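You operate a simulated robot arm through the tools that you are given. There is no shell and no other tool.

Carry out the task below with a simulated robot arm. There is one attempt and no reset: what you move stays moved.

## Task
Check the seam of bottle 56 on the turner and tray it.
Fine: mode SEAM, arm in for the spin and out after; seam at the side green tray, else orange; mode back to SKEW.

It is judged by the outcome, as a careful person would: the job done as asked, and still so three seconds after it is handed in. It fails if anything else is knocked over, pushed out of place, dropped, spilled or broken.

## Robot
A 7-joint arm with a three-finger gripper, fixed in place. Base frame: the origin is at the foot of the arm, x ahead of it, y to its left, z up. Units: mm, degrees, N and s.
With the tool pointing down near the work surface it reaches from about 460 to 900 mm from the base axis. Its first joint turns from -166.0 to 166.0 degrees. Payload 2.69 kg.
Tool frame: the origin (TCP) lies between the finger pads and is the grasp point; the fingertips stand 29 mm ahead of it; z points along the fingers, y is the line along which they close. The gripper opens to 120 mm. The gripper's body begins 78 mm behind the TCP.
Orientation is told as [roll, pitch, yaw] about the base's x, y, z axes, in that order, counted from this pose: with the fingers straight down and closing along the base's y, the tool's x points along the base's -x, its y along +y and its z along -z.

## Interface
- The arm moves only by the tool drive_tool. Its argument "targets" is a list of rows, each a list of 7 numbers: the opening, from 0 (shut) to 1 (fully open), then the shift along the tool's x, y, z in mm, then the turn, a rotation vector about the tool's x, y, z in rad. In form: [[gripper, x, y, z, rx, ry, rz], ...]. A call has 1 to 20 rows; each row shifts and turns the commanded pose from where the row before left it, along the tool's axes as they then stand. A row lasts 0.2 s, in which the tool goes at most 50 mm and 8.6 degrees; a call with a longer step from one row to the next is refused whole, and so is a gripper value outside its range. Where a pose cannot be reached the arm comes as near as it can. A force on the tool above 40 N (or 10 N above the force at the start of the call, whichever is more), or a blocked arm, ends the call early, and 0.2 s more pass. The fingers move at their own pace and stop on an object; they squeeze with about 27 N. The grip force told is the motor's: it shows also when the fingers shut on nothing. Time passes only in rows, and 0.2 s behind the last, so rows that do not move let the fingers close. It gives the time, the measured TCP pose, the force on the tool (base axes), the opening and the grip force at its end, in the units of the frame above (readings bear some noise), with the torque about the TCP (base axes, N m) and any sound that the robot's microphone picked up.
- Cameras (640 x 400 px; columns grow to the right, rows downward): "scene" is fixed at [216.4, -504.7, 1509.7]; the picture's right is [0.22, 0.98, 0.00], its down [0.28, -0.06, -0.96] and it looks along [-0.94, 0.21, -0.29] (base axes); focal length 214 px, centre (320, 200). "wrist" rides on the gripper at [63, 0, -104] in the tool frame; the picture's right is [0.00, 1.00, 0.00], its down [-0.83, 0.00, -0.56] and it looks along [-0.56, 0.00, 0.83] (tool axes); focal length 275 px, centre (320, 200). There is no depth. A picture from a camera that has moved, and an enlarged one, comes with that camera's place and axes in the base frame and with its lens. The place of the scene camera against the robot may be out by one fixed shift of up to 18 mm in any direction.
- grab_frame(camera): a new picture of that camera. No time passes.
- slide_trunk(by): slides the trunk up (or, below 0, down) by that many mm; the arm rides with it, the base frame stays. It gives what a move gives, with no picture.
- enlarge(camera, box): a new picture of the part [left, top, right, bottom] of that camera's present view, enlarged. No time passes.
- job_done(): hands the job in; it is judged then, once.

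Nothing tells you positions but the pictures and the camera data. Unless the task says otherwise, let go and move clear before handing in.

The tools are called as name(argument=value, ...) on one line, values as JSON. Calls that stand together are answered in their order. drive_tool: Moves the arm, as the interface text tells. Its arguments: {"type":"object","properties":{"targets":{"type":"array","items":{"type":"array","items":{"type":"number"}}}},"required":["targets"]} The other tools are called the same way: slide_trunk (by) slides the trunk up or down; grab_frame (camera) takes a picture; enlarge (camera, box) takes an enlarged picture of a part of a camera's view; job_done () hands the job in.

At the start:

```text
t: 0.0
position: [-34.3, -446.6, 1249.1]
orientation: [0.0, 0.0, 0.0]
wrist_force: [-0.1, -0.1, 0.3]
moment: [-0.01, 0.01, 0.04]
grip_width: 120.0
grip_force: 0.0
trunk travel left (down, up): [-525.0, 61.0]
```

scene: 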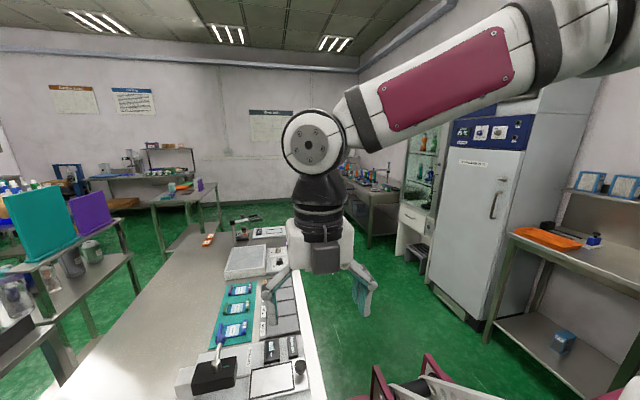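
wrist: 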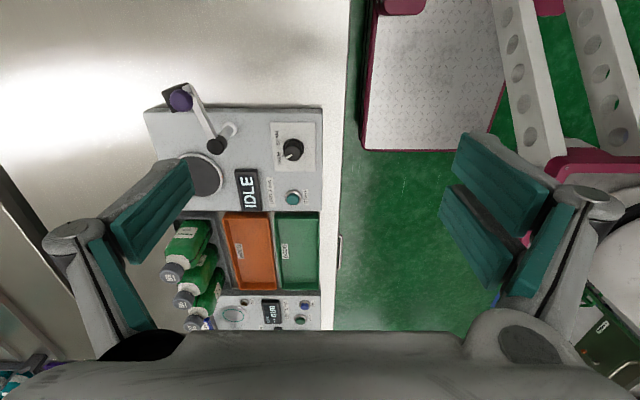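

The wrist view shows a turner with an IDLE display, a mode knob, a button and a swing arm. Next to it are an orange tray, a green tray and green bottles, and I'll zoom in on all of these before moving.

enlarge(camera="wrist", box=[140, 70, 340, 210])

enlarge(camera="wrist", box=[140, 200, 340, 340])

enlarge(camera="scene", box=[160, 260, 340, 400])

enlarge(camera="scene", box=[180, 200, 320, 300])

```text
2.86 times, centred on (240, 140) of wrist
camera zoom: at [-96.2, -445.1, 1352.7], right [0.0, 1.0, 0.0], down [0.83, 0.0, 0.56], along [0.56, 0.0, -0.83], focal length 786 px, centre (549, 371)
```

zoom: 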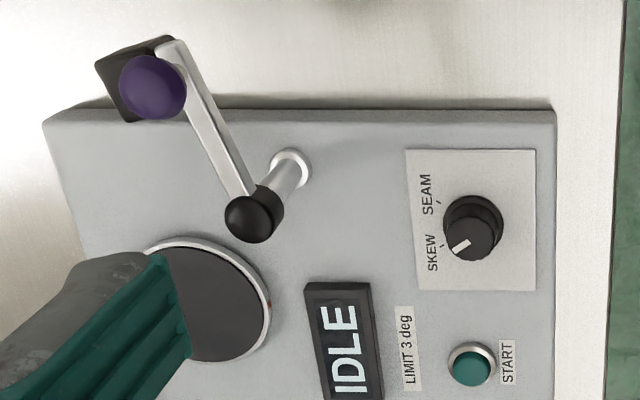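

```text
2.86 times, centred on (240, 270) of wrist
camera zoom: at [-96.2, -445.1, 1352.7], right [0.0, 1.0, 0.0], down [0.83, 0.0, 0.56], along [0.56, 0.0, -0.83], focal length 786 px, centre (549, 0)
```

zoom: 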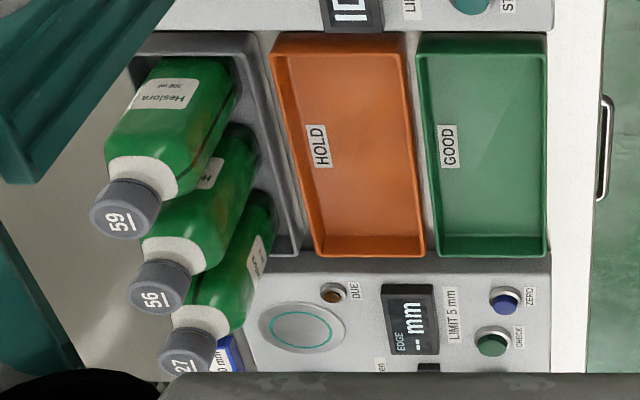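

```text
2.86 times, centred on (250, 330) of scene
camera zoom: at [216.4, -504.7, 1509.7], right [0.22, 0.98, 0.0], down [0.28, -0.06, -0.96], along [-0.94, 0.21, -0.29], focal length 613 px, centre (520, -171)
```

zoom: 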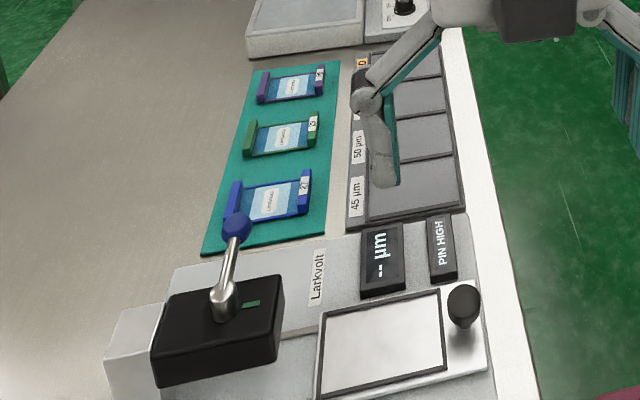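

```text
4.00 times, centred on (250, 250) of scene
camera zoom: at [216.4, -504.7, 1509.7], right [0.22, 0.98, 0.0], down [0.28, -0.06, -0.96], along [-0.94, 0.21, -0.29], focal length 858 px, centre (600, 0)
```

zoom: 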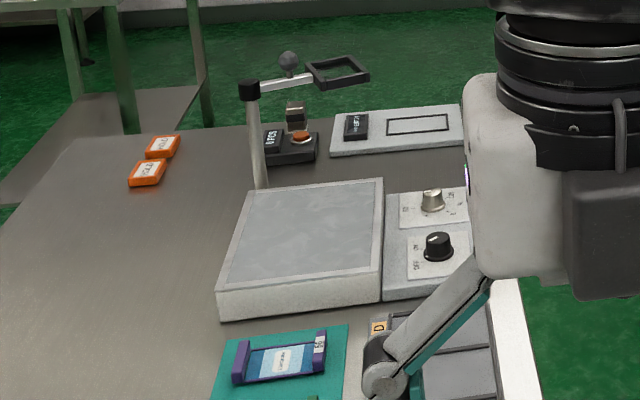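

The bottles stand upright in a grey rack, capped 59, 56 and 27. The turner has a disc, a post with a swing arm (purple knob), a SKEW/SEAM knob, a START button and a display. I need parallax to get heights, so I'll lower the trunk a little and look again.

slide_trunk(by=-120)

grab_frame(camera="wrist")

grab_frame(camera="scene")

```text
t: 1.5
position: [-35.0, -445.3, 1129.2]
orientation: [0.0, 0.0, -0.1]
wrist_force: [-0.3, 1.1, -0.8]
moment: [-0.03, 0.03, 0.0]
grip_width: 119.9
grip_force: 0.0
trunk travel left (down, up): [-405.0, 181.0]
```

```text
taken
camera wrist: at [-96.6, -444.9, 1233.1], right [0.0, 1.0, 0.0], down [0.83, 0.0, 0.56], along [0.56, 0.0, -0.83], focal length 275 px, centre (320, 200)
```

wrist: 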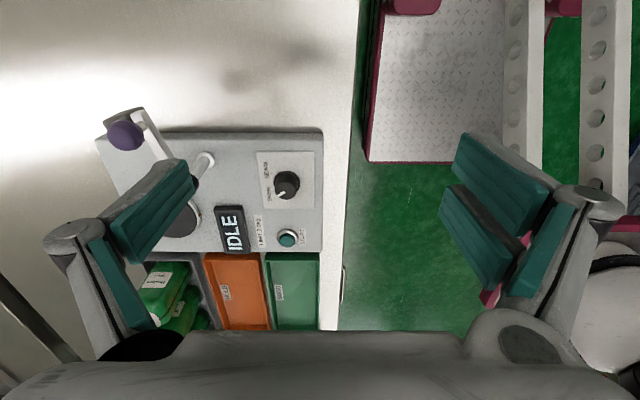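

```text
taken
```

scene: 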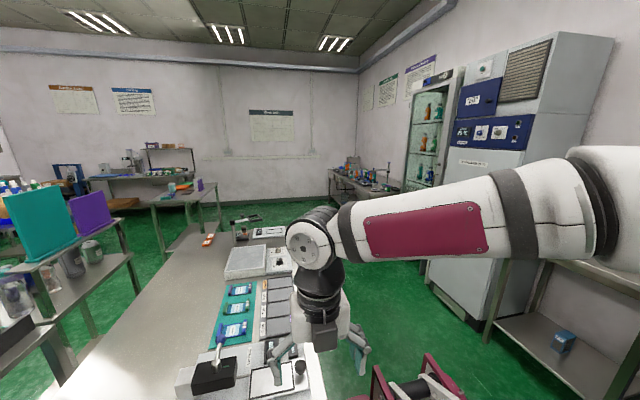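

From parallax the turner top sits at z≈890, with START near (210,-499), the post near (63,-597) and the purple knob near (-9,-615,1003). I'll stay high and move over the work area to see it more clearly.

drive_tool(targets=[[1, -27, -39, 0, 0, 0, 0], [1, -27, -39, 0, 0, 0, 0], [1, -27, -39, 0, 0, 0, 0], [1, -27, -39, 0, 0, 0, 0], [1, -27, -39, 0, 0, 0, 0]])

grab_frame(camera="wrist")

```text
t: 2.7
position: [99.6, -640.5, 1130.7]
orientation: [0.0, 0.0, -0.1]
wrist_force: [-0.5, 0.0, 0.8]
moment: [-0.06, -0.03, -0.01]
grip_width: 119.9
grip_force: 0.0
trunk travel left (down, up): [-405.0, 181.0]
```

```text
taken
camera wrist: at [37.5, -639.7, 1234.1], right [0.0, 1.0, 0.0], down [0.83, 0.0, 0.56], along [0.56, 0.0, -0.83], focal length 275 px, centre (320, 200)
```

wrist: 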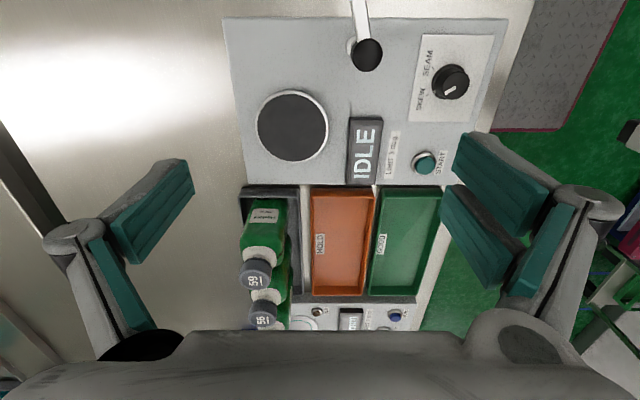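

The disc is at about (157,-675,890), the mode knob at (101,-492), START at (203,-498) and bottle 56's cap at (377,-719,1005). I'll zoom in on the turner details and check the wall posters for any rules.

enlarge(camera="wrist", box=[220, 0, 520, 190])

enlarge(camera="wrist", box=[220, 180, 460, 330])

enlarge(camera="wrist", box=[400, 20, 500, 180])

enlarge(camera="scene", box=[40, 75, 170, 125])

enlarge(camera="scene", box=[355, 50, 445, 110])

enlarge(camera="scene", box=[240, 100, 300, 150])

```text
2.11 times, centred on (370, 95) of wrist
camera zoom: at [37.5, -639.7, 1234.1], right [0.0, 1.0, 0.0], down [0.83, 0.0, 0.56], along [0.56, 0.0, -0.83], focal length 580 px, centre (215, 421)
```

zoom: 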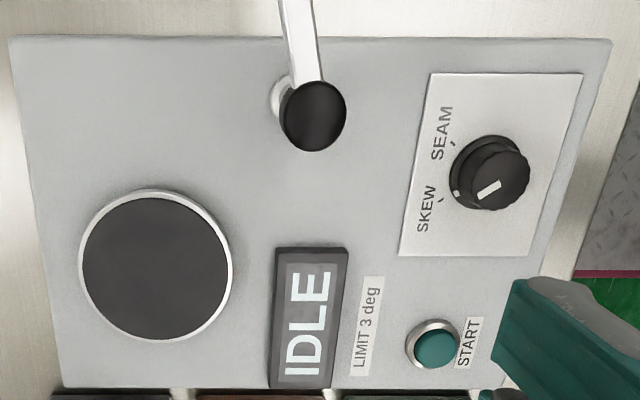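

```text
2.67 times, centred on (340, 255) of wrist
camera zoom: at [37.5, -639.7, 1234.1], right [0.0, 1.0, 0.0], down [0.83, 0.0, 0.56], along [0.56, 0.0, -0.83], focal length 734 px, centre (267, 53)
```

zoom: 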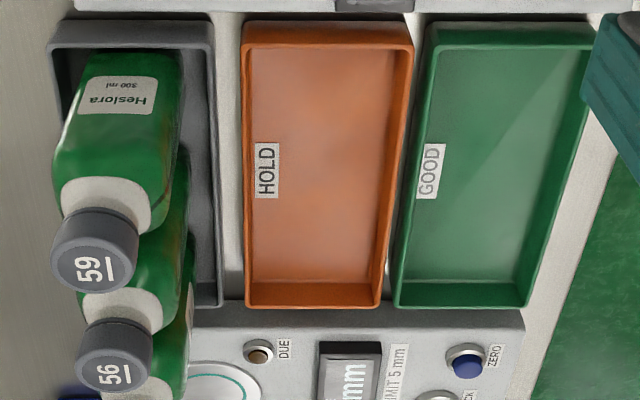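

```text
2.50 times, centred on (450, 100) of wrist
camera zoom: at [37.5, -639.7, 1234.1], right [0.0, 1.0, 0.0], down [0.83, 0.0, 0.56], along [0.56, 0.0, -0.83], focal length 688 px, centre (-5, 450)
```

zoom: 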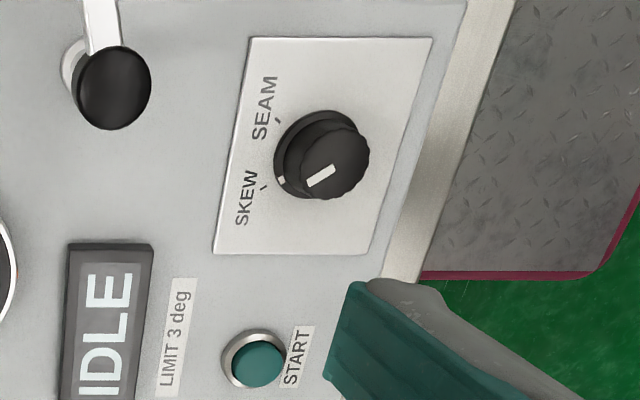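

```text
4.92 times, centred on (105, 100) of scene
camera zoom: at [216.4, -504.7, 1509.7], right [0.22, 0.98, 0.0], down [0.28, -0.06, -0.96], along [-0.94, 0.21, -0.29], focal length 1056 px, centre (1378, 692)
```

zoom: 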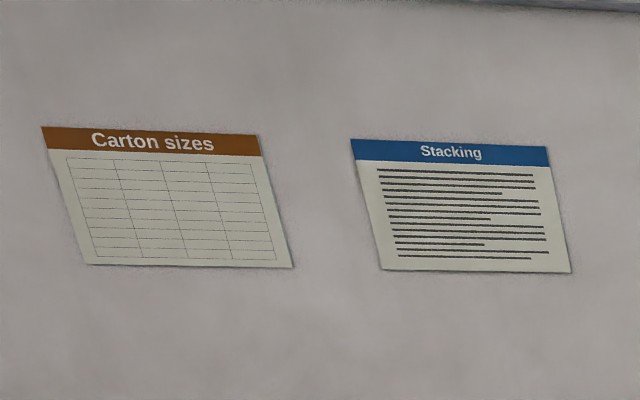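

```text
6.67 times, centred on (400, 80) of scene
camera zoom: at [216.4, -504.7, 1509.7], right [0.22, 0.98, 0.0], down [0.28, -0.06, -0.96], along [-0.94, 0.21, -0.29], focal length 1430 px, centre (-213, 1000)
```

zoom: 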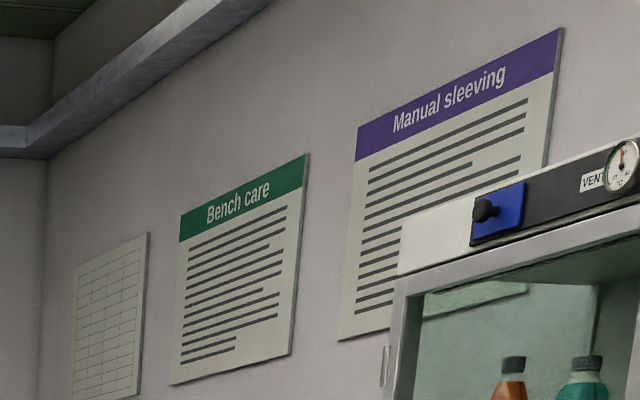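

```text
8.00 times, centred on (270, 125) of scene
camera zoom: at [216.4, -504.7, 1509.7], right [0.22, 0.98, 0.0], down [0.28, -0.06, -0.96], along [-0.94, 0.21, -0.29], focal length 1716 px, centre (720, 800)
```

zoom: 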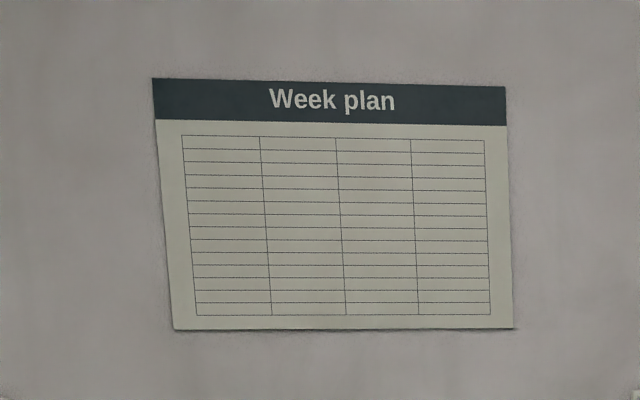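

The posts and labels are clear. The knob sits at about (103,-492), with its SKEW and SEAM ticks roughly 75° apart. Next I'll back up in -x to look at the swing arm and its head.

drive_tool(targets=[[1, 45, 0, 0, 0, 0, 0], [1, 45, 0, 0, 0, 0, 0], [1, 45, 0, 0, 0, 0, 0], [1, 45, 0, 0, 0, 0, 0]])

grab_frame(camera="wrist")

enlarge(camera="wrist", box=[260, 40, 500, 200])

```text
t: 3.7
position: [-62.3, -617.6, 1120.0]
orientation: [0.1, -0.1, -0.1]
wrist_force: [0.1, -0.5, 0.4]
moment: [-0.02, 0.06, -0.02]
grip_width: 120.0
grip_force: 0.1
out of reach, approached as far as the arm can: row 3, 4
trunk travel left (down, up): [-405.0, 181.0]
```

```text
taken
camera wrist: at [-123.7, -616.5, 1223.2], right [-0.01, 1.0, 0.0], down [0.83, 0.0, 0.56], along [0.56, 0.0, -0.83], focal length 275 px, centre (320, 200)
```

wrist: 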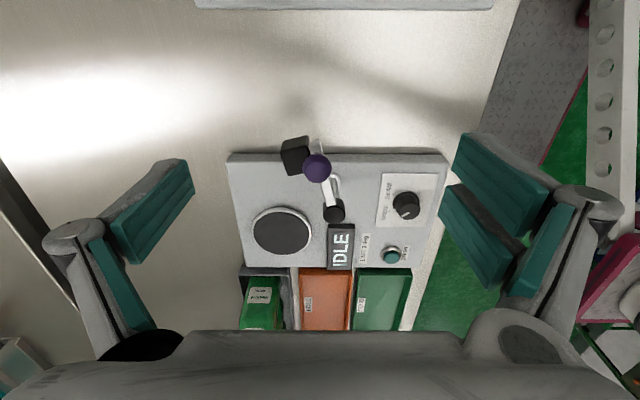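

```text
2.50 times, centred on (380, 120) of wrist
camera zoom: at [-123.7, -616.5, 1223.2], right [-0.01, 1.0, 0.0], down [0.83, 0.0, 0.56], along [0.56, 0.0, -0.83], focal length 688 px, centre (170, 400)
```

zoom: 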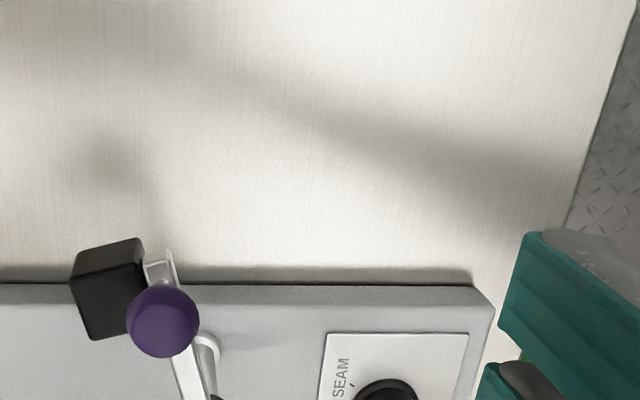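

The head is a black box on the arm's -y side. "Arm in" therefore means swinging the purple knob from (-8,-618) about the post (66,-599) to point along -y, so the head faces the disc. The mode knob comes first, so I'll move above it.

drive_tool(targets=[[0.6, -40, 30, 0, 0, 0, 0], [0.6, -40, 30, 0, 0, 0, 0], [0.6, -40, 30, 0, 0, 0, 0], [0.6, -30, 30, 0, 0, 0, 0], [0.6, 0, 0, 0, 0, 0, 0]])

grab_frame(camera="wrist")

```text
t: 4.9
position: [87.8, -497.4, 1118.2]
orientation: [0.0, 0.0, -0.1]
wrist_force: [0.5, -0.5, -0.7]
moment: [0.0, 0.02, 0.0]
grip_width: 72.0
grip_force: 0.1
trunk travel left (down, up): [-405.0, 181.0]
```

```text
taken
camera wrist: at [25.6, -496.4, 1223.0], right [0.0, 1.0, 0.0], down [0.83, 0.0, 0.56], along [0.56, 0.0, -0.83], focal length 275 px, centre (320, 200)
```

wrist: 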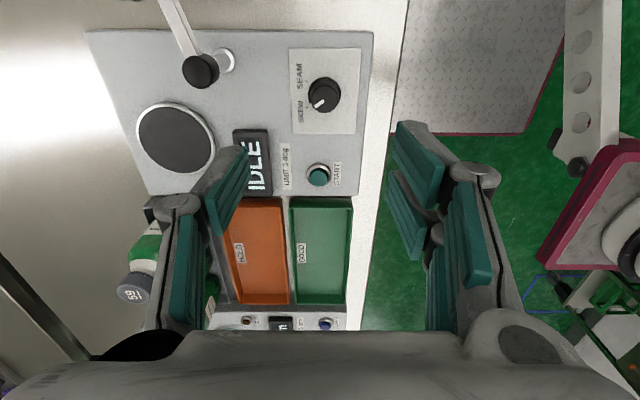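

The commanded pose follows the measured one, which is good. The mode knob is at about (101.5,-492), so I'll line up over it and descend partway.

drive_tool(targets=[[0.5, -13.7, 5.4, 0, 0, 0, 0], [0.5, 0, 0, 45, 0, 0, 0], [0.5, 0, 0, 45, 0, 0, 0], [0.5, 0, 0, 45, 0, 0, 0], [0.5, 0, 0, 30, 0, 0, 0], [0.5, 0, 0, 0, 0, 0, 0]])

grab_frame(camera="wrist")

grab_frame(camera="scene")

```text
t: 6.3
position: [101.6, -491.2, 953.6]
orientation: [-0.1, 0.0, 0.0]
wrist_force: [0.8, -0.9, -0.1]
moment: [0.01, -0.01, 0.01]
grip_width: 60.0
grip_force: 0.1
trunk travel left (down, up): [-405.0, 181.0]
```

```text
taken
camera wrist: at [38.6, -491.7, 1057.4], right [0.0, 1.0, 0.0], down [0.83, 0.0, 0.56], along [0.56, 0.0, -0.83], focal length 275 px, centre (320, 200)
```

wrist: 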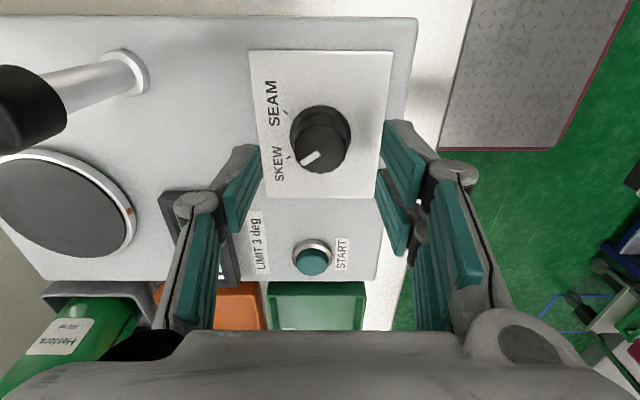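

```text
taken
```

scene: 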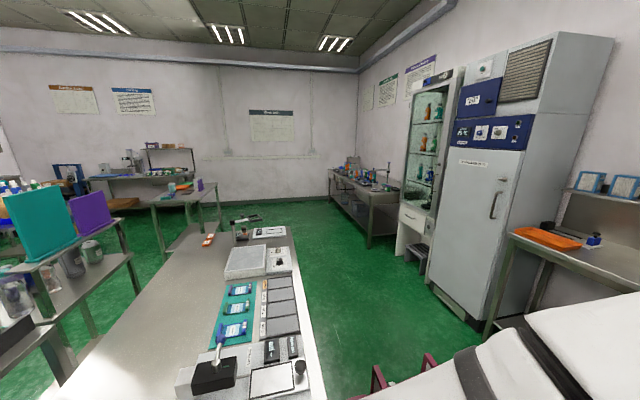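

The knob lies centred between the fingers, with its top at z≈914. I'll lower so the tips are near z=900, then grip.

drive_tool(targets=[[0.5, 0, 0, 12, 0, 0, 0], [0.5, 0, 0, 12, 0, 0, 0], [0, 0, 0, 0, 0, 0, 0], [0, 0, 0, 0, 0, 0, 0], [0, 0, 0, 0, 0, 0, 0]])

grab_frame(camera="wrist")

```text
t: 7.5
position: [100.8, -491.5, 930.7]
orientation: [0.0, 0.0, -0.1]
wrist_force: [-1.2, 4.5, 3.7]
moment: [0.08, 0.01, 0.01]
grip_width: 30.8
grip_force: 45.0
trunk travel left (down, up): [-405.0, 181.0]
```

```text
taken
camera wrist: at [39.3, -491.8, 1033.7], right [0.0, 1.0, 0.0], down [0.83, 0.0, 0.56], along [0.56, 0.0, -0.83], focal length 275 px, centre (320, 200)
```

wrist: 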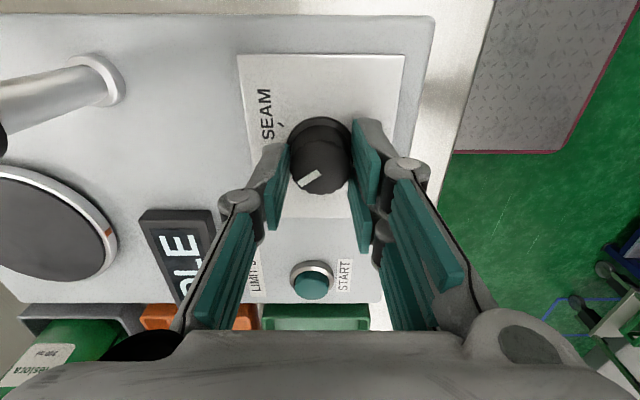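

I have the knob gripped at 30.8 mm. I'll turn it about 72° clockwise seen from above (positive about tool z), from SKEW to SEAM.

drive_tool(targets=[[0, 0, 0, 0, 0, 0, 0.14], [0, 0, 0, 0, 0, 0, 0.14], [0, 0, 0, 0, 0, 0, 0.14], [0, 0, 0, 0, 0, 0, 0.14], [0, 0, 0, 0, 0, 0, 0.14], [0, 0, 0, 0, 0, 0, 0.14], [0, 0, 0, 0, 0, 0, 0.14], [0, 0, 0, 0, 0, 0, 0.14], [0, 0, 0, 0, 0, 0, 0.14], [0, 0, 0, 0, 0, 0, 0]])

grab_frame(camera="wrist")

```text
t: 9.7
position: [98.6, -492.7, 929.3]
orientation: [-0.1, 0.0, -72.3]
wrist_force: [-5.9, -21.4, -3.7]
moment: [-0.4, 0.24, 0.14]
grip_width: 31.0
grip_force: 45.0
trunk travel left (down, up): [-405.0, 181.0]
```

```text
taken
camera wrist: at [81.5, -431.7, 1033.6], right [0.95, 0.31, 0.0], down [0.26, -0.79, 0.56], along [0.17, -0.53, -0.83], focal length 275 px, centre (320, 200)
```

wrist: 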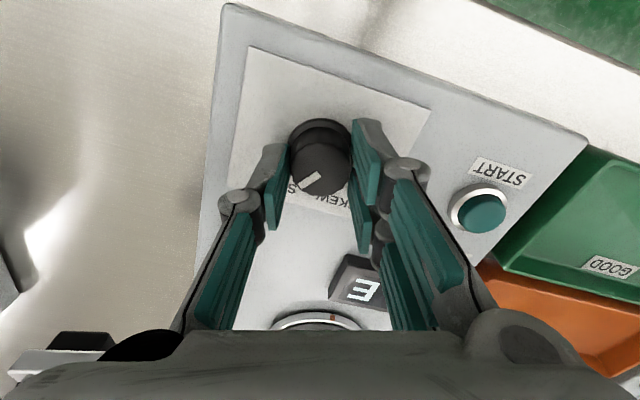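

The pointer turned with the gripper and now sits near SEAM. I'll release, rise and check.

drive_tool(targets=[[0.4, 0, 0, 0, 0, 0, 0], [0.5, 0, 0, 0, 0, 0, 0], [0.5, 0, 0, -30, 0, 0, 0], [0.5, 0, 0, -40, 0, 0, 0], [0.5, 0, 0, -40, 0, 0, 0], [0.5, 0, 0, 0, 0, 0, 0]])

grab_frame(camera="wrist")

enlarge(camera="wrist", box=[220, 60, 420, 200])

```text
t: 11.1
position: [102.5, -494.4, 1042.0]
orientation: [0.0, 0.1, -72.2]
wrist_force: [0.8, -0.6, 0.2]
moment: [0.03, 0.02, -0.01]
grip_width: 59.9
grip_force: 0.1
trunk travel left (down, up): [-405.0, 181.0]
```

```text
taken
camera wrist: at [83.5, -432.8, 1145.6], right [0.95, 0.31, 0.0], down [0.26, -0.79, 0.56], along [0.17, -0.53, -0.83], focal length 275 px, centre (320, 200)
```

wrist: 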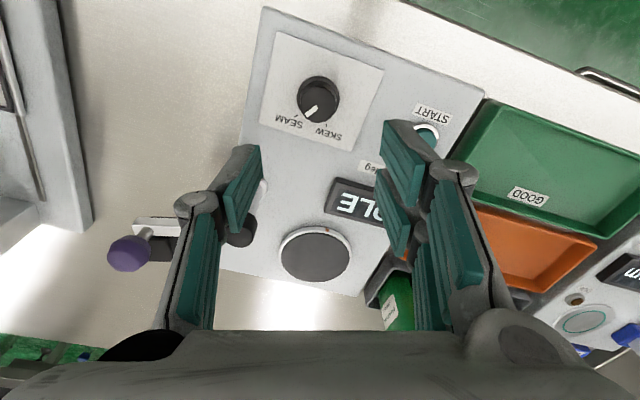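

```text
2.86 times, centred on (320, 130) of wrist
camera zoom: at [83.5, -432.8, 1145.6], right [0.95, 0.31, 0.0], down [0.26, -0.79, 0.56], along [0.17, -0.53, -0.83], focal length 786 px, centre (320, 400)
```

zoom: 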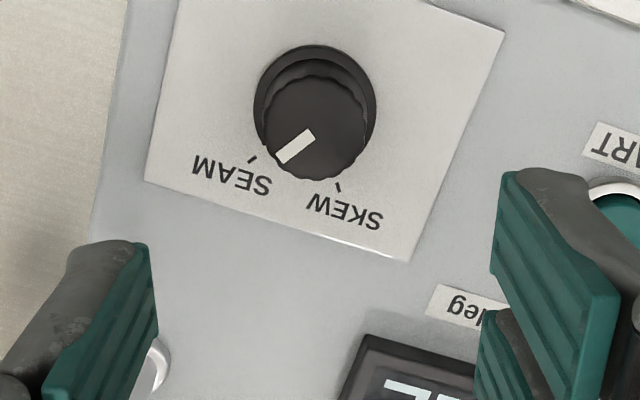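

The pointer lines up with the SEAM tick. Next is bottle 56, so I'll rise, turn back to yaw 0 and move to where I can view the rack.

drive_tool(targets=[[0.8, 0, 0, -40, 0, 0, -0.14], [0.8, 0, 0, -40, 0, 0, -0.14], [0.8, 0, 0, -20, 0, 0, -0.14], [0.8, 0, 0, 0, 0, 0, -0.14], [0.8, 0, 0, 0, 0, 0, -0.14], [0.8, 0, 0, 0, 0, 0, -0.14], [0.8, 0, 0, 0, 0, 0, -0.14], [0.8, 0, 0, 0, 0, 0, -0.14], [0.8, 0, 0, 0, 0, 0, -0.14], [0.8, -30, -39, 0, 0, 0, 0], [0.8, -30, -39, 0, 0, 0, 0], [0.8, -30, -39, 0, 0, 0, 0], [0.8, -30, -39, 0, 0, 0, 0], [0.8, -30, -39, 0, 0, 0, 0], [0.8, 0, 0, 0, 0, 0, 0]])

grab_frame(camera="wrist")

```text
t: 14.3
position: [250.4, -686.4, 1140.7]
orientation: [0.1, 0.0, -0.1]
wrist_force: [0.0, -0.3, -0.2]
moment: [-0.01, 0.02, -0.03]
grip_width: 96.0
grip_force: 0.1
trunk travel left (down, up): [-405.0, 181.0]
```

```text
taken
camera wrist: at [188.1, -685.9, 1245.4], right [0.0, 1.0, 0.0], down [0.83, 0.0, 0.56], along [0.56, 0.0, -0.83], focal length 275 px, centre (320, 200)
```

wrist: 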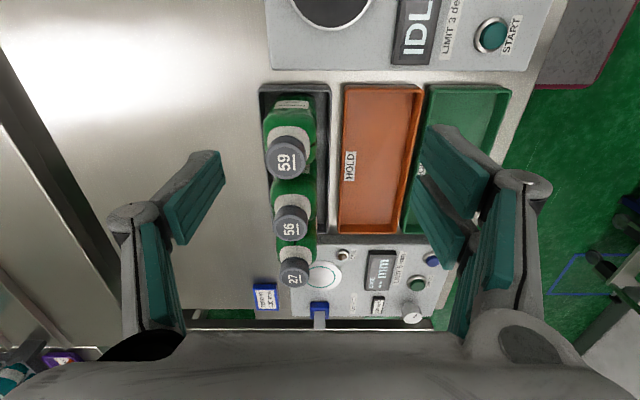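

enlarge(camera="wrist", box=[230, 70, 430, 195])

enlarge(camera="wrist", box=[230, 175, 390, 325])

```text
3.20 times, centred on (330, 132) of wrist
camera zoom: at [188.1, -685.9, 1245.4], right [0.0, 1.0, 0.0], down [0.83, 0.0, 0.56], along [0.56, 0.0, -0.83], focal length 881 px, centre (288, 416)
```

zoom: 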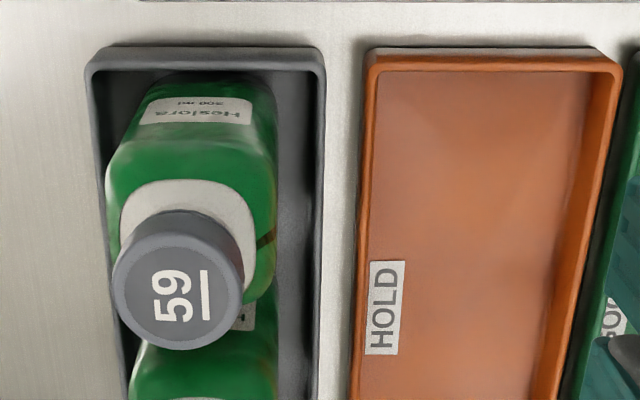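

```text
2.67 times, centred on (310, 250) of wrist
camera zoom: at [188.1, -685.9, 1245.4], right [0.0, 1.0, 0.0], down [0.83, 0.0, 0.56], along [0.56, 0.0, -0.83], focal length 734 px, centre (347, 67)
```

zoom: 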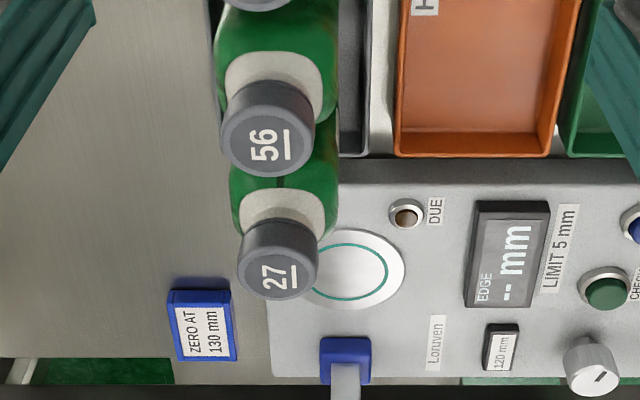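

Bottle 56's cap is at (382,-719,1005), its neighbours stand 80 mm away in x, and the body is about 56 mm wide. I'll move above it with the fingers straddling in y and lower partway to check alignment.

drive_tool(targets=[[0.8, -44, -11, 0, 0, 0, 0], [0.8, -44, -11, 0, 0, 0, 0], [0.8, -43.6, -10.6, 0, 0, 0, 0], [0.8, 0, 0, 40, 0, 0, 0], [0.8, 0, 0, 40, 0, 0, 0], [0.8, 0, 0, 0, 0, 0, 0]])

grab_frame(camera="wrist")

```text
t: 15.7
position: [384.3, -710.3, 1055.6]
orientation: [0.1, 0.1, 0.0]
wrist_force: [1.3, 0.9, -0.1]
moment: [0.0, -0.02, 0.01]
grip_width: 96.0
grip_force: 0.1
out of reach, approached as far as the arm can: row 1, 2, 3, 4, 5
trunk travel left (down, up): [-405.0, 181.0]
```

```text
taken
camera wrist: at [323.0, -708.8, 1159.1], right [0.0, 1.0, 0.0], down [0.83, 0.0, 0.56], along [0.56, 0.0, -0.83], focal length 275 px, centre (320, 200)
```

wrist: 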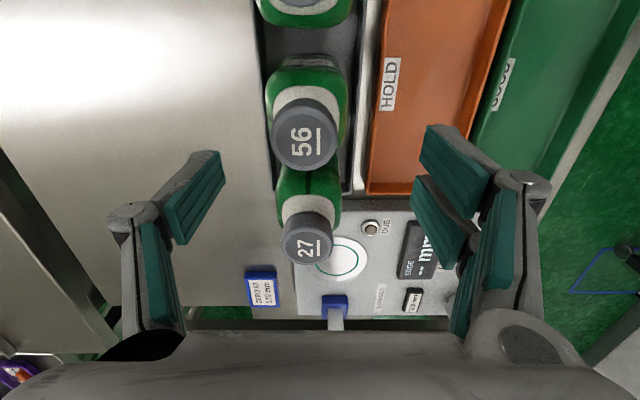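

The reach is marginal at this height, and the cap is at about (381,-718). I'll correct sideways and lower a bit, then check.

drive_tool(targets=[[0.8, 3.5, -7.7, 0, 0, 0, 0], [0.8, 0, 0, 10, 0, 0, 0], [0.8, 0, 0, 0, 0, 0, 0]])

grab_frame(camera="wrist")

```text
t: 16.5
position: [380.4, -712.7, 1043.1]
orientation: [0.1, 0.0, -0.1]
wrist_force: [-0.2, -1.2, -0.1]
moment: [-0.01, 0.05, -0.02]
grip_width: 96.0
grip_force: 0.2
out of reach, approached as far as the arm can: row 1
trunk travel left (down, up): [-405.0, 181.0]
```

```text
taken
camera wrist: at [317.9, -712.4, 1147.3], right [0.0, 1.0, 0.0], down [0.83, 0.0, 0.56], along [0.56, 0.0, -0.83], focal length 275 px, centre (320, 200)
```

wrist: 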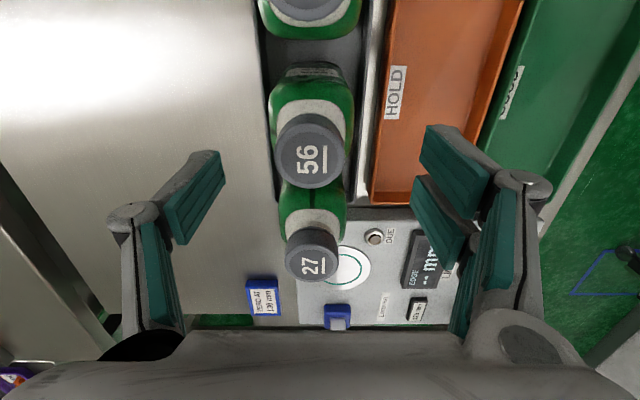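

Reach improves as the arm goes lower relative to its shoulder, so I'll raise the trunk by 120 and come down with the arm instead.

slide_trunk(by=120)

drive_tool(targets=[[0.8, 0, 0, 40, 0, 0, 0], [0.8, 0, 0, 40, 0, 0, 0], [0.8, 0, -5.5, 0, 0, 0, 0], [0.8, 0, 0, 30, 0, 0, 0], [0.8, 0, 0, 10, 0, 0, 0], [0.8, 0, 0, 0, 0, 0, 0]])

grab_frame(camera="wrist")

```text
t: 18.0
position: [314.5, -709.3, 1163.1]
orientation: [0.0, -0.1, 0.0]
wrist_force: [0.1, 0.3, 1.0]
moment: [0.02, 0.01, -0.02]
grip_width: 96.1
grip_force: 0.1
trunk travel left (down, up): [-525.0, 61.0]
```

```text
t: 19.4
position: [313.7, -714.5, 1043.0]
orientation: [-0.1, 0.0, 0.0]
wrist_force: [0.0, -0.6, -0.4]
moment: [0.01, 0.0, 0.01]
grip_width: 95.9
grip_force: 0.1
trunk travel left (down, up): [-525.0, 61.0]
```

```text
taken
camera wrist: at [251.8, -715.0, 1147.2], right [0.0, 1.0, 0.0], down [0.83, 0.0, 0.56], along [0.56, 0.0, -0.83], focal length 275 px, centre (320, 200)
```

wrist: 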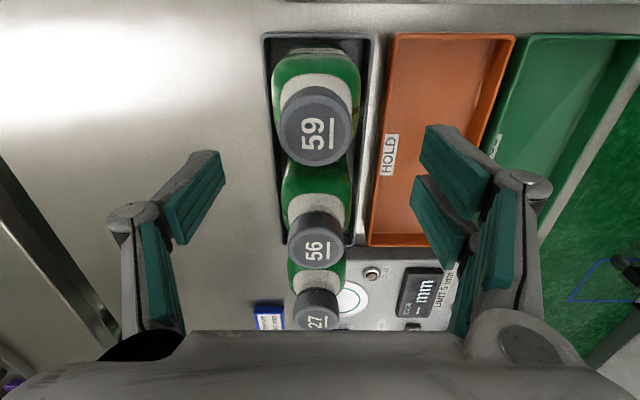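

The trunk slide pulled the pose in to x≈314, but the arm is now lower relative to its shoulder. I'll move back out towards bottle 56 at a safe height, with the fingers on either side of the bottle row.

drive_tool(targets=[[0.8, 0, 0, -8, 0, 0, 0], [0.8, -33, -1.5, 0, 0, 0, 0], [0.8, -33, -2, 0, 0, 0, 0], [0.8, 0, 0, 0, 0, 0, 0]])

grab_frame(camera="wrist")

```text
t: 20.4
position: [379.1, -710.0, 1052.2]
orientation: [0.0, 0.1, -0.1]
wrist_force: [0.6, -0.2, -0.1]
moment: [-0.04, -0.01, 0.0]
grip_width: 96.0
grip_force: 0.0
out of reach, approached as far as the arm can: row 3
trunk travel left (down, up): [-525.0, 61.0]
```

```text
taken
camera wrist: at [316.9, -709.4, 1155.8], right [0.0, 1.0, 0.0], down [0.83, 0.0, 0.56], along [0.56, 0.0, -0.83], focal length 275 px, centre (320, 200)
```

wrist: 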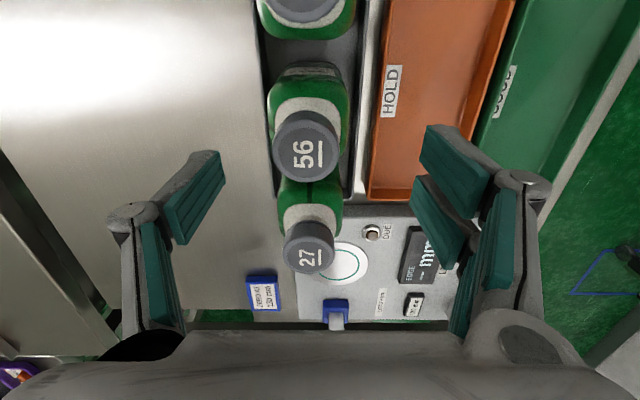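

At lower heights the reach grows. The offset is only 7 mm, well inside the 96 mm opening, so I'll go down 30 and then correct y.

drive_tool(targets=[[0.8, 0, 0, 15, 0, 0, 0], [0.8, 0, 0, 15, 0, 0, 0], [0.8, -2, -7.5, 0, 0, 0, 0], [0.8, 0, 0, 0, 0, 0, 0]])

grab_frame(camera="wrist")

```text
t: 21.4
position: [379.1, -711.9, 1020.5]
orientation: [0.0, 0.0, 0.0]
wrist_force: [0.3, 0.5, -0.5]
moment: [-0.02, -0.01, -0.03]
grip_width: 96.1
grip_force: 0.1
out of reach, approached as far as the arm can: row 3
trunk travel left (down, up): [-525.0, 61.0]
```

```text
taken
camera wrist: at [316.7, -711.5, 1124.5], right [0.0, 1.0, 0.0], down [0.83, 0.0, 0.56], along [0.56, 0.0, -0.83], focal length 275 px, centre (320, 200)
```

wrist: 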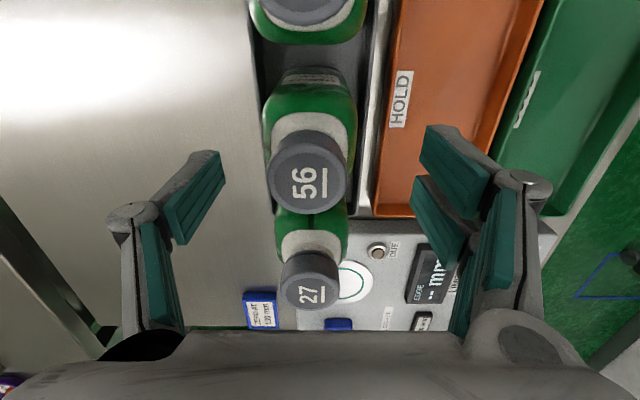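

Still about 6 mm short in y, though reach keeps improving as I descend. Clearance is fine, so I'll carry on down and correct as I go.

drive_tool(targets=[[0.8, 0, 0, 15, 0, 0, 0], [0.8, 0, 0, 15, 0, 0, 0], [0.8, 0, 0, 10, 0, 0, 0], [0.8, -2, -5.5, 0, 0, 0, 0], [0.8, 0, 0, 0, 0, 0, 0]])

grab_frame(camera="wrist")

```text
t: 22.6
position: [378.4, -714.9, 981.1]
orientation: [-0.1, 0.1, 0.1]
wrist_force: [0.0, 0.0, 0.0]
moment: [-0.01, 0.02, 0.02]
grip_width: 95.9
grip_force: 0.1
out of reach, approached as far as the arm can: row 4
trunk travel left (down, up): [-525.0, 61.0]
```

```text
taken
camera wrist: at [316.3, -713.3, 1085.6], right [0.0, 1.0, 0.0], down [0.83, 0.0, 0.56], along [0.56, 0.0, -0.83], focal length 275 px, centre (320, 200)
```

wrist: 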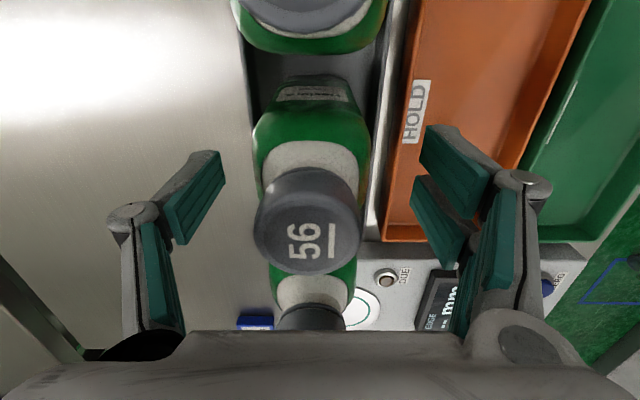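

The cap centre is at (381,-718) and I'm within 3 mm. I'll descend to grip height (z≈947), nudge, and close on the body.

drive_tool(targets=[[0.8, 0, 0, 12, 0, 0, 0], [0.8, 0, 0, 12, 0, 0, 0], [0.8, 0, 0, 10, 0, 0, 0], [0.8, -2, -3, 0, 0, 0, 0], [0.8, 0, 0, 0, 0, 0, 0]])

grab_frame(camera="wrist")

```text
t: 23.8
position: [378.5, -712.3, 947.4]
orientation: [-0.1, 0.1, 0.0]
wrist_force: [0.2, -0.6, -0.4]
moment: [-0.01, 0.0, -0.01]
grip_width: 95.8
grip_force: 0.2
out of reach, approached as far as the arm can: row 4
trunk travel left (down, up): [-525.0, 61.0]
```

```text
taken
camera wrist: at [316.8, -712.3, 1051.4], right [0.0, 1.0, 0.0], down [0.83, 0.0, 0.56], along [0.56, 0.0, -0.83], focal length 275 px, centre (320, 200)
```

wrist: 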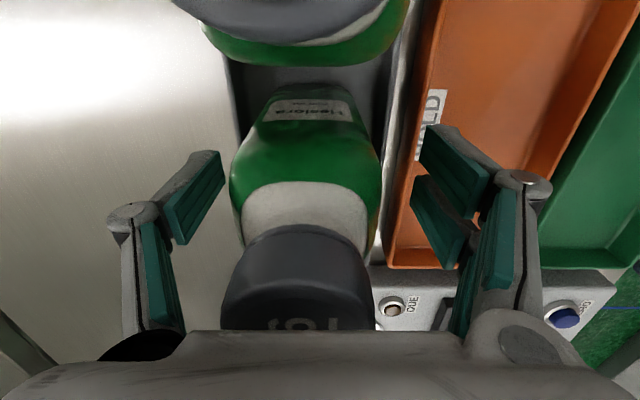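

I'm at grip height but 5.7 mm short in y, limited by reach. Before gripping I'll check the arm's posture in the scene camera.

grab_frame(camera="scene")

```text
taken
```

scene: 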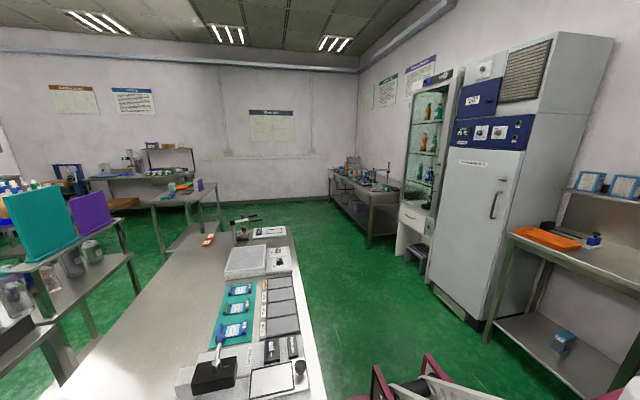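

I'll rise clear, lower the trunk 80 mm to change the arm's posture, and try the alignment again.

drive_tool(targets=[[0.8, 0, 0, -40, 0, 0, 0], [0.8, 0, 0, -40, 0, 0, 0], [0.8, 0, 0, -20, 0, 0, 0]])

slide_trunk(by=-80)

drive_tool(targets=[[0.8, -1, -2, 0, 0, 0, 0], [0.8, 0, -2, 0, 0, 0, 0], [0.8, 0, 0, 0, 0, 0, 0]])

```text
t: 24.6
position: [378.3, -711.0, 1047.9]
orientation: [0.1, 0.0, 0.0]
wrist_force: [-0.1, -0.3, 0.3]
moment: [0.04, 0.01, -0.01]
grip_width: 96.0
grip_force: 0.2
trunk travel left (down, up): [-525.0, 61.0]
```

```text
t: 25.8
position: [378.0, -713.6, 968.1]
orientation: [-0.1, 0.0, -0.1]
wrist_force: [0.8, 0.7, -0.6]
moment: [0.0, -0.02, -0.02]
grip_width: 96.3
grip_force: 0.1
trunk travel left (down, up): [-445.0, 141.0]
```

```text
t: 26.6
position: [380.6, -716.9, 967.6]
orientation: [0.0, 0.0, -0.1]
wrist_force: [0.0, 0.0, -0.9]
moment: [-0.04, 0.03, 0.0]
grip_width: 96.0
grip_force: 0.1
trunk travel left (down, up): [-445.0, 141.0]
```

The lower trunk solves it: I'm now at (380.6,-716.9) with no reach flag. I'll go down 20 and grip.

drive_tool(targets=[[0.8, 0, -1, 10, 0, 0, 0], [0.8, 0, 0, 11, 0, 0, 0], [0.8, 0, 0, 0, 0, 0, 0]])

grab_frame(camera="wrist")

```text
t: 27.4
position: [380.6, -717.9, 947.4]
orientation: [0.0, 0.0, 0.0]
wrist_force: [-0.3, 0.9, 0.3]
moment: [0.0, 0.03, -0.02]
grip_width: 96.0
grip_force: 0.0
trunk travel left (down, up): [-445.0, 141.0]
```

```text
taken
camera wrist: at [317.6, -717.5, 1050.0], right [0.0, 1.0, 0.0], down [0.83, 0.0, 0.56], along [0.56, 0.0, -0.83], focal length 275 px, centre (320, 200)
```

wrist: 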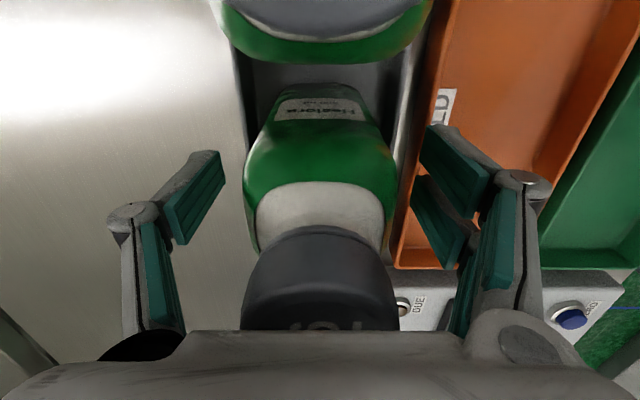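

The bottle is centred between the fingers. I'll lower 4 mm more and close.

drive_tool(targets=[[0.8, 0, 0, 4, 0, 0, 0], [0.45, 0, 0, 0, 0, 0, 0], [0, 0, 0, 0, 0, 0, 0], [0, 0, 0, 0, 0, 0, 0], [0, 0, 0, 0, 0, 0, 0]])

grab_frame(camera="wrist")

```text
t: 28.6
position: [380.1, -718.0, 941.8]
orientation: [0.0, 0.0, 0.0]
wrist_force: [0.2, 0.2, 0.9]
moment: [-0.02, 0.02, -0.04]
grip_width: 55.6
grip_force: 27.4
trunk travel left (down, up): [-445.0, 141.0]
```

```text
taken
camera wrist: at [318.0, -717.5, 1045.6], right [0.0, 1.0, 0.0], down [0.83, 0.0, 0.56], along [0.56, 0.0, -0.83], focal length 275 px, centre (320, 200)
```

wrist: 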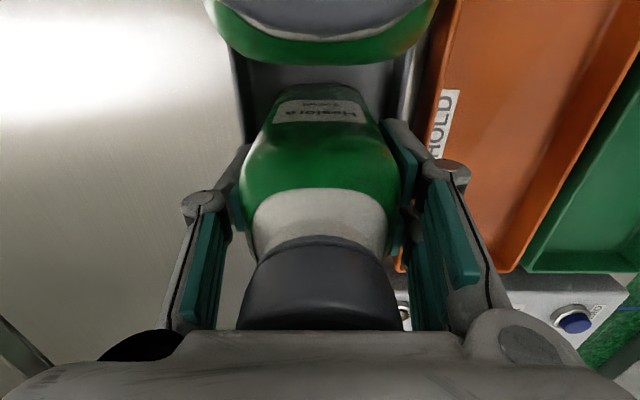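

Gripped firmly at 55.6 mm and 27 N. I'll lift a little first and read the weight.

drive_tool(targets=[[0, 0, 0, -8, 0, 0, 0], [0, 0, 0, -12, 0, 0, 0], [0, 0, 0, -15, 0, 0, 0], [0, 0, 0, 0, 0, 0, 0]])

grab_frame(camera="wrist")

```text
t: 29.6
position: [378.7, -718.9, 978.7]
orientation: [0.0, 0.0, 0.0]
wrist_force: [-0.5, -0.5, -3.5]
moment: [0.01, -0.01, 0.0]
grip_width: 55.5
grip_force: 27.1
trunk travel left (down, up): [-445.0, 141.0]
```

```text
taken
camera wrist: at [316.6, -718.3, 1082.0], right [0.0, 1.0, 0.0], down [0.83, 0.0, 0.56], along [0.56, 0.0, -0.83], focal length 275 px, centre (320, 200)
```

wrist: 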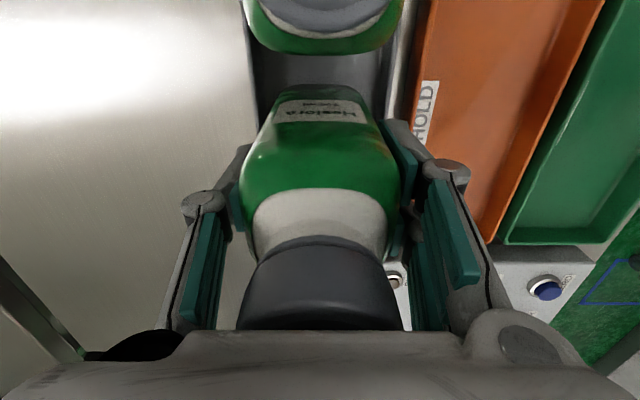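

The bottle weighs about 3.5 N and hangs straight. I'll lift to about 1030, swing out towards +y over the low trays to avoid bottle 59, then move to the disc side.

drive_tool(targets=[[0, 0, 0, -25, 0, 0, 0], [0, 0, 0, -25, 0, 0, 0], [0, 0, 30, 0, 0, 0, 0], [0, 0, 45, 0, 0, 0, 0], [0, 0, 43, 0, 0, 0, 0], [0, 30, 0, 0, 0, 0, 0], [0, 40, 0, 0, 0, 0, 0], [0, 40, 0, 0, 0, 0, 0], [0, 40, 0, 0, 0, 0, 0], [0, 40, 0, 0, 0, 0, 0], [0, 31, 0, 0, 0, 0, 0], [0, 0, 0, 0, 0, 0, 0]])

grab_frame(camera="wrist")

```text
t: 32.2
position: [157.7, -599.7, 1028.5]
orientation: [0.0, 0.0, -0.1]
wrist_force: [0.1, 0.3, -3.1]
moment: [0.02, 0.01, -0.02]
grip_width: 55.6
grip_force: 27.7
trunk travel left (down, up): [-445.0, 141.0]
```

```text
taken
camera wrist: at [95.5, -599.6, 1132.7], right [0.0, 1.0, 0.0], down [0.83, 0.0, 0.56], along [0.56, 0.0, -0.83], focal length 275 px, centre (320, 200)
```

wrist: 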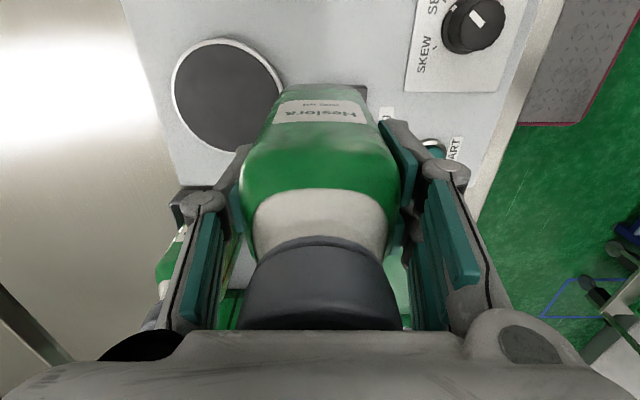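

The disc centre is at about (155,-677). I'll move over it and look before lowering.

drive_tool(targets=[[0, 0, -26, 0, 0, 0, 0], [0, 0, -26, 0, 0, 0, 0], [0, 2.7, -25.3, 0, 0, 0, 0], [0, 0, 0, 20, 0, 0, 0], [0, 0, 0, 0, 0, 0, 0]])

grab_frame(camera="wrist")

```text
t: 33.4
position: [157.3, -677.5, 1008.7]
orientation: [0.0, 0.0, 0.0]
wrist_force: [-0.7, 0.4, -2.6]
moment: [-0.01, -0.03, 0.02]
grip_width: 55.4
grip_force: 27.3
trunk travel left (down, up): [-445.0, 141.0]
```

```text
taken
camera wrist: at [94.5, -676.6, 1112.0], right [0.0, 1.0, 0.0], down [0.83, 0.0, 0.56], along [0.56, 0.0, -0.83], focal length 275 px, centre (320, 200)
```

wrist: 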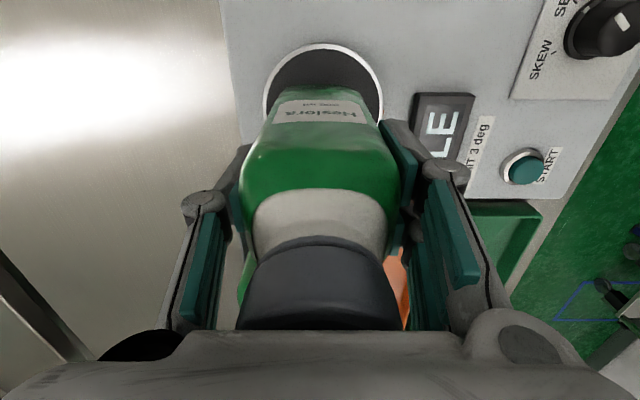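

The disc centre refines to about (159,-675). From the image the bottle's base is roughly 70 mm below the TCP, so contact should come near z≈960. I'll centre it and lower in stages.

drive_tool(targets=[[0, -2, 2.5, 12, 0, 0, 0], [0, 0, 0, 12, 0, 0, 0], [0, 0, 0, 10, 0, 0, 0], [0, 0, 0, 0, 0, 0, 0]])

grab_frame(camera="wrist")

```text
t: 34.4
position: [159.4, -675.2, 976.3]
orientation: [-0.4, 0.0, 0.0]
wrist_force: [1.7, 2.7, 19.9]
moment: [0.1, -0.04, 0.0]
grip_width: 55.7
grip_force: 26.8
trunk travel left (down, up): [-445.0, 141.0]
```

```text
taken
camera wrist: at [96.6, -674.0, 1079.6], right [0.0, 1.0, 0.0], down [0.83, 0.01, 0.56], along [0.56, 0.0, -0.83], focal length 275 px, centre (320, 200)
```

wrist: 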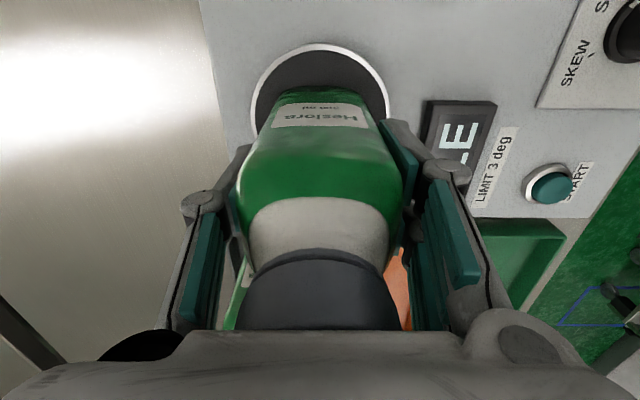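

Contact: the bottle is on the disc with 20 N up. I'll ease off 2 mm, open the fingers gently and check.

drive_tool(targets=[[0, 0, 0, -2, 0, 0, 0], [0.55, 0, 0, 0, 0, 0, 0], [0.7, 0, 0, 0, 0, 0, 0], [0.75, 0, 0, 0, 0, 0, 0]])

grab_frame(camera="wrist")

```text
t: 35.4
position: [156.8, -674.5, 974.9]
orientation: [0.0, 0.0, -0.1]
wrist_force: [-0.7, 0.5, -0.3]
moment: [0.01, 0.0, -0.02]
grip_width: 89.9
grip_force: 0.0
trunk travel left (down, up): [-445.0, 141.0]
```

```text
taken
camera wrist: at [96.0, -674.3, 1079.2], right [0.0, 1.0, 0.0], down [0.83, 0.0, 0.56], along [0.56, 0.0, -0.83], focal length 275 px, centre (320, 200)
```

wrist: 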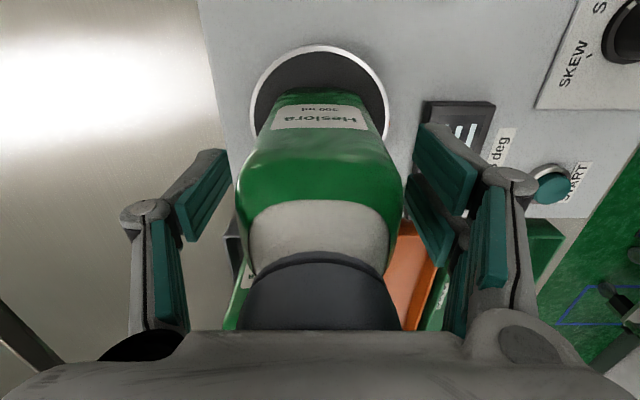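

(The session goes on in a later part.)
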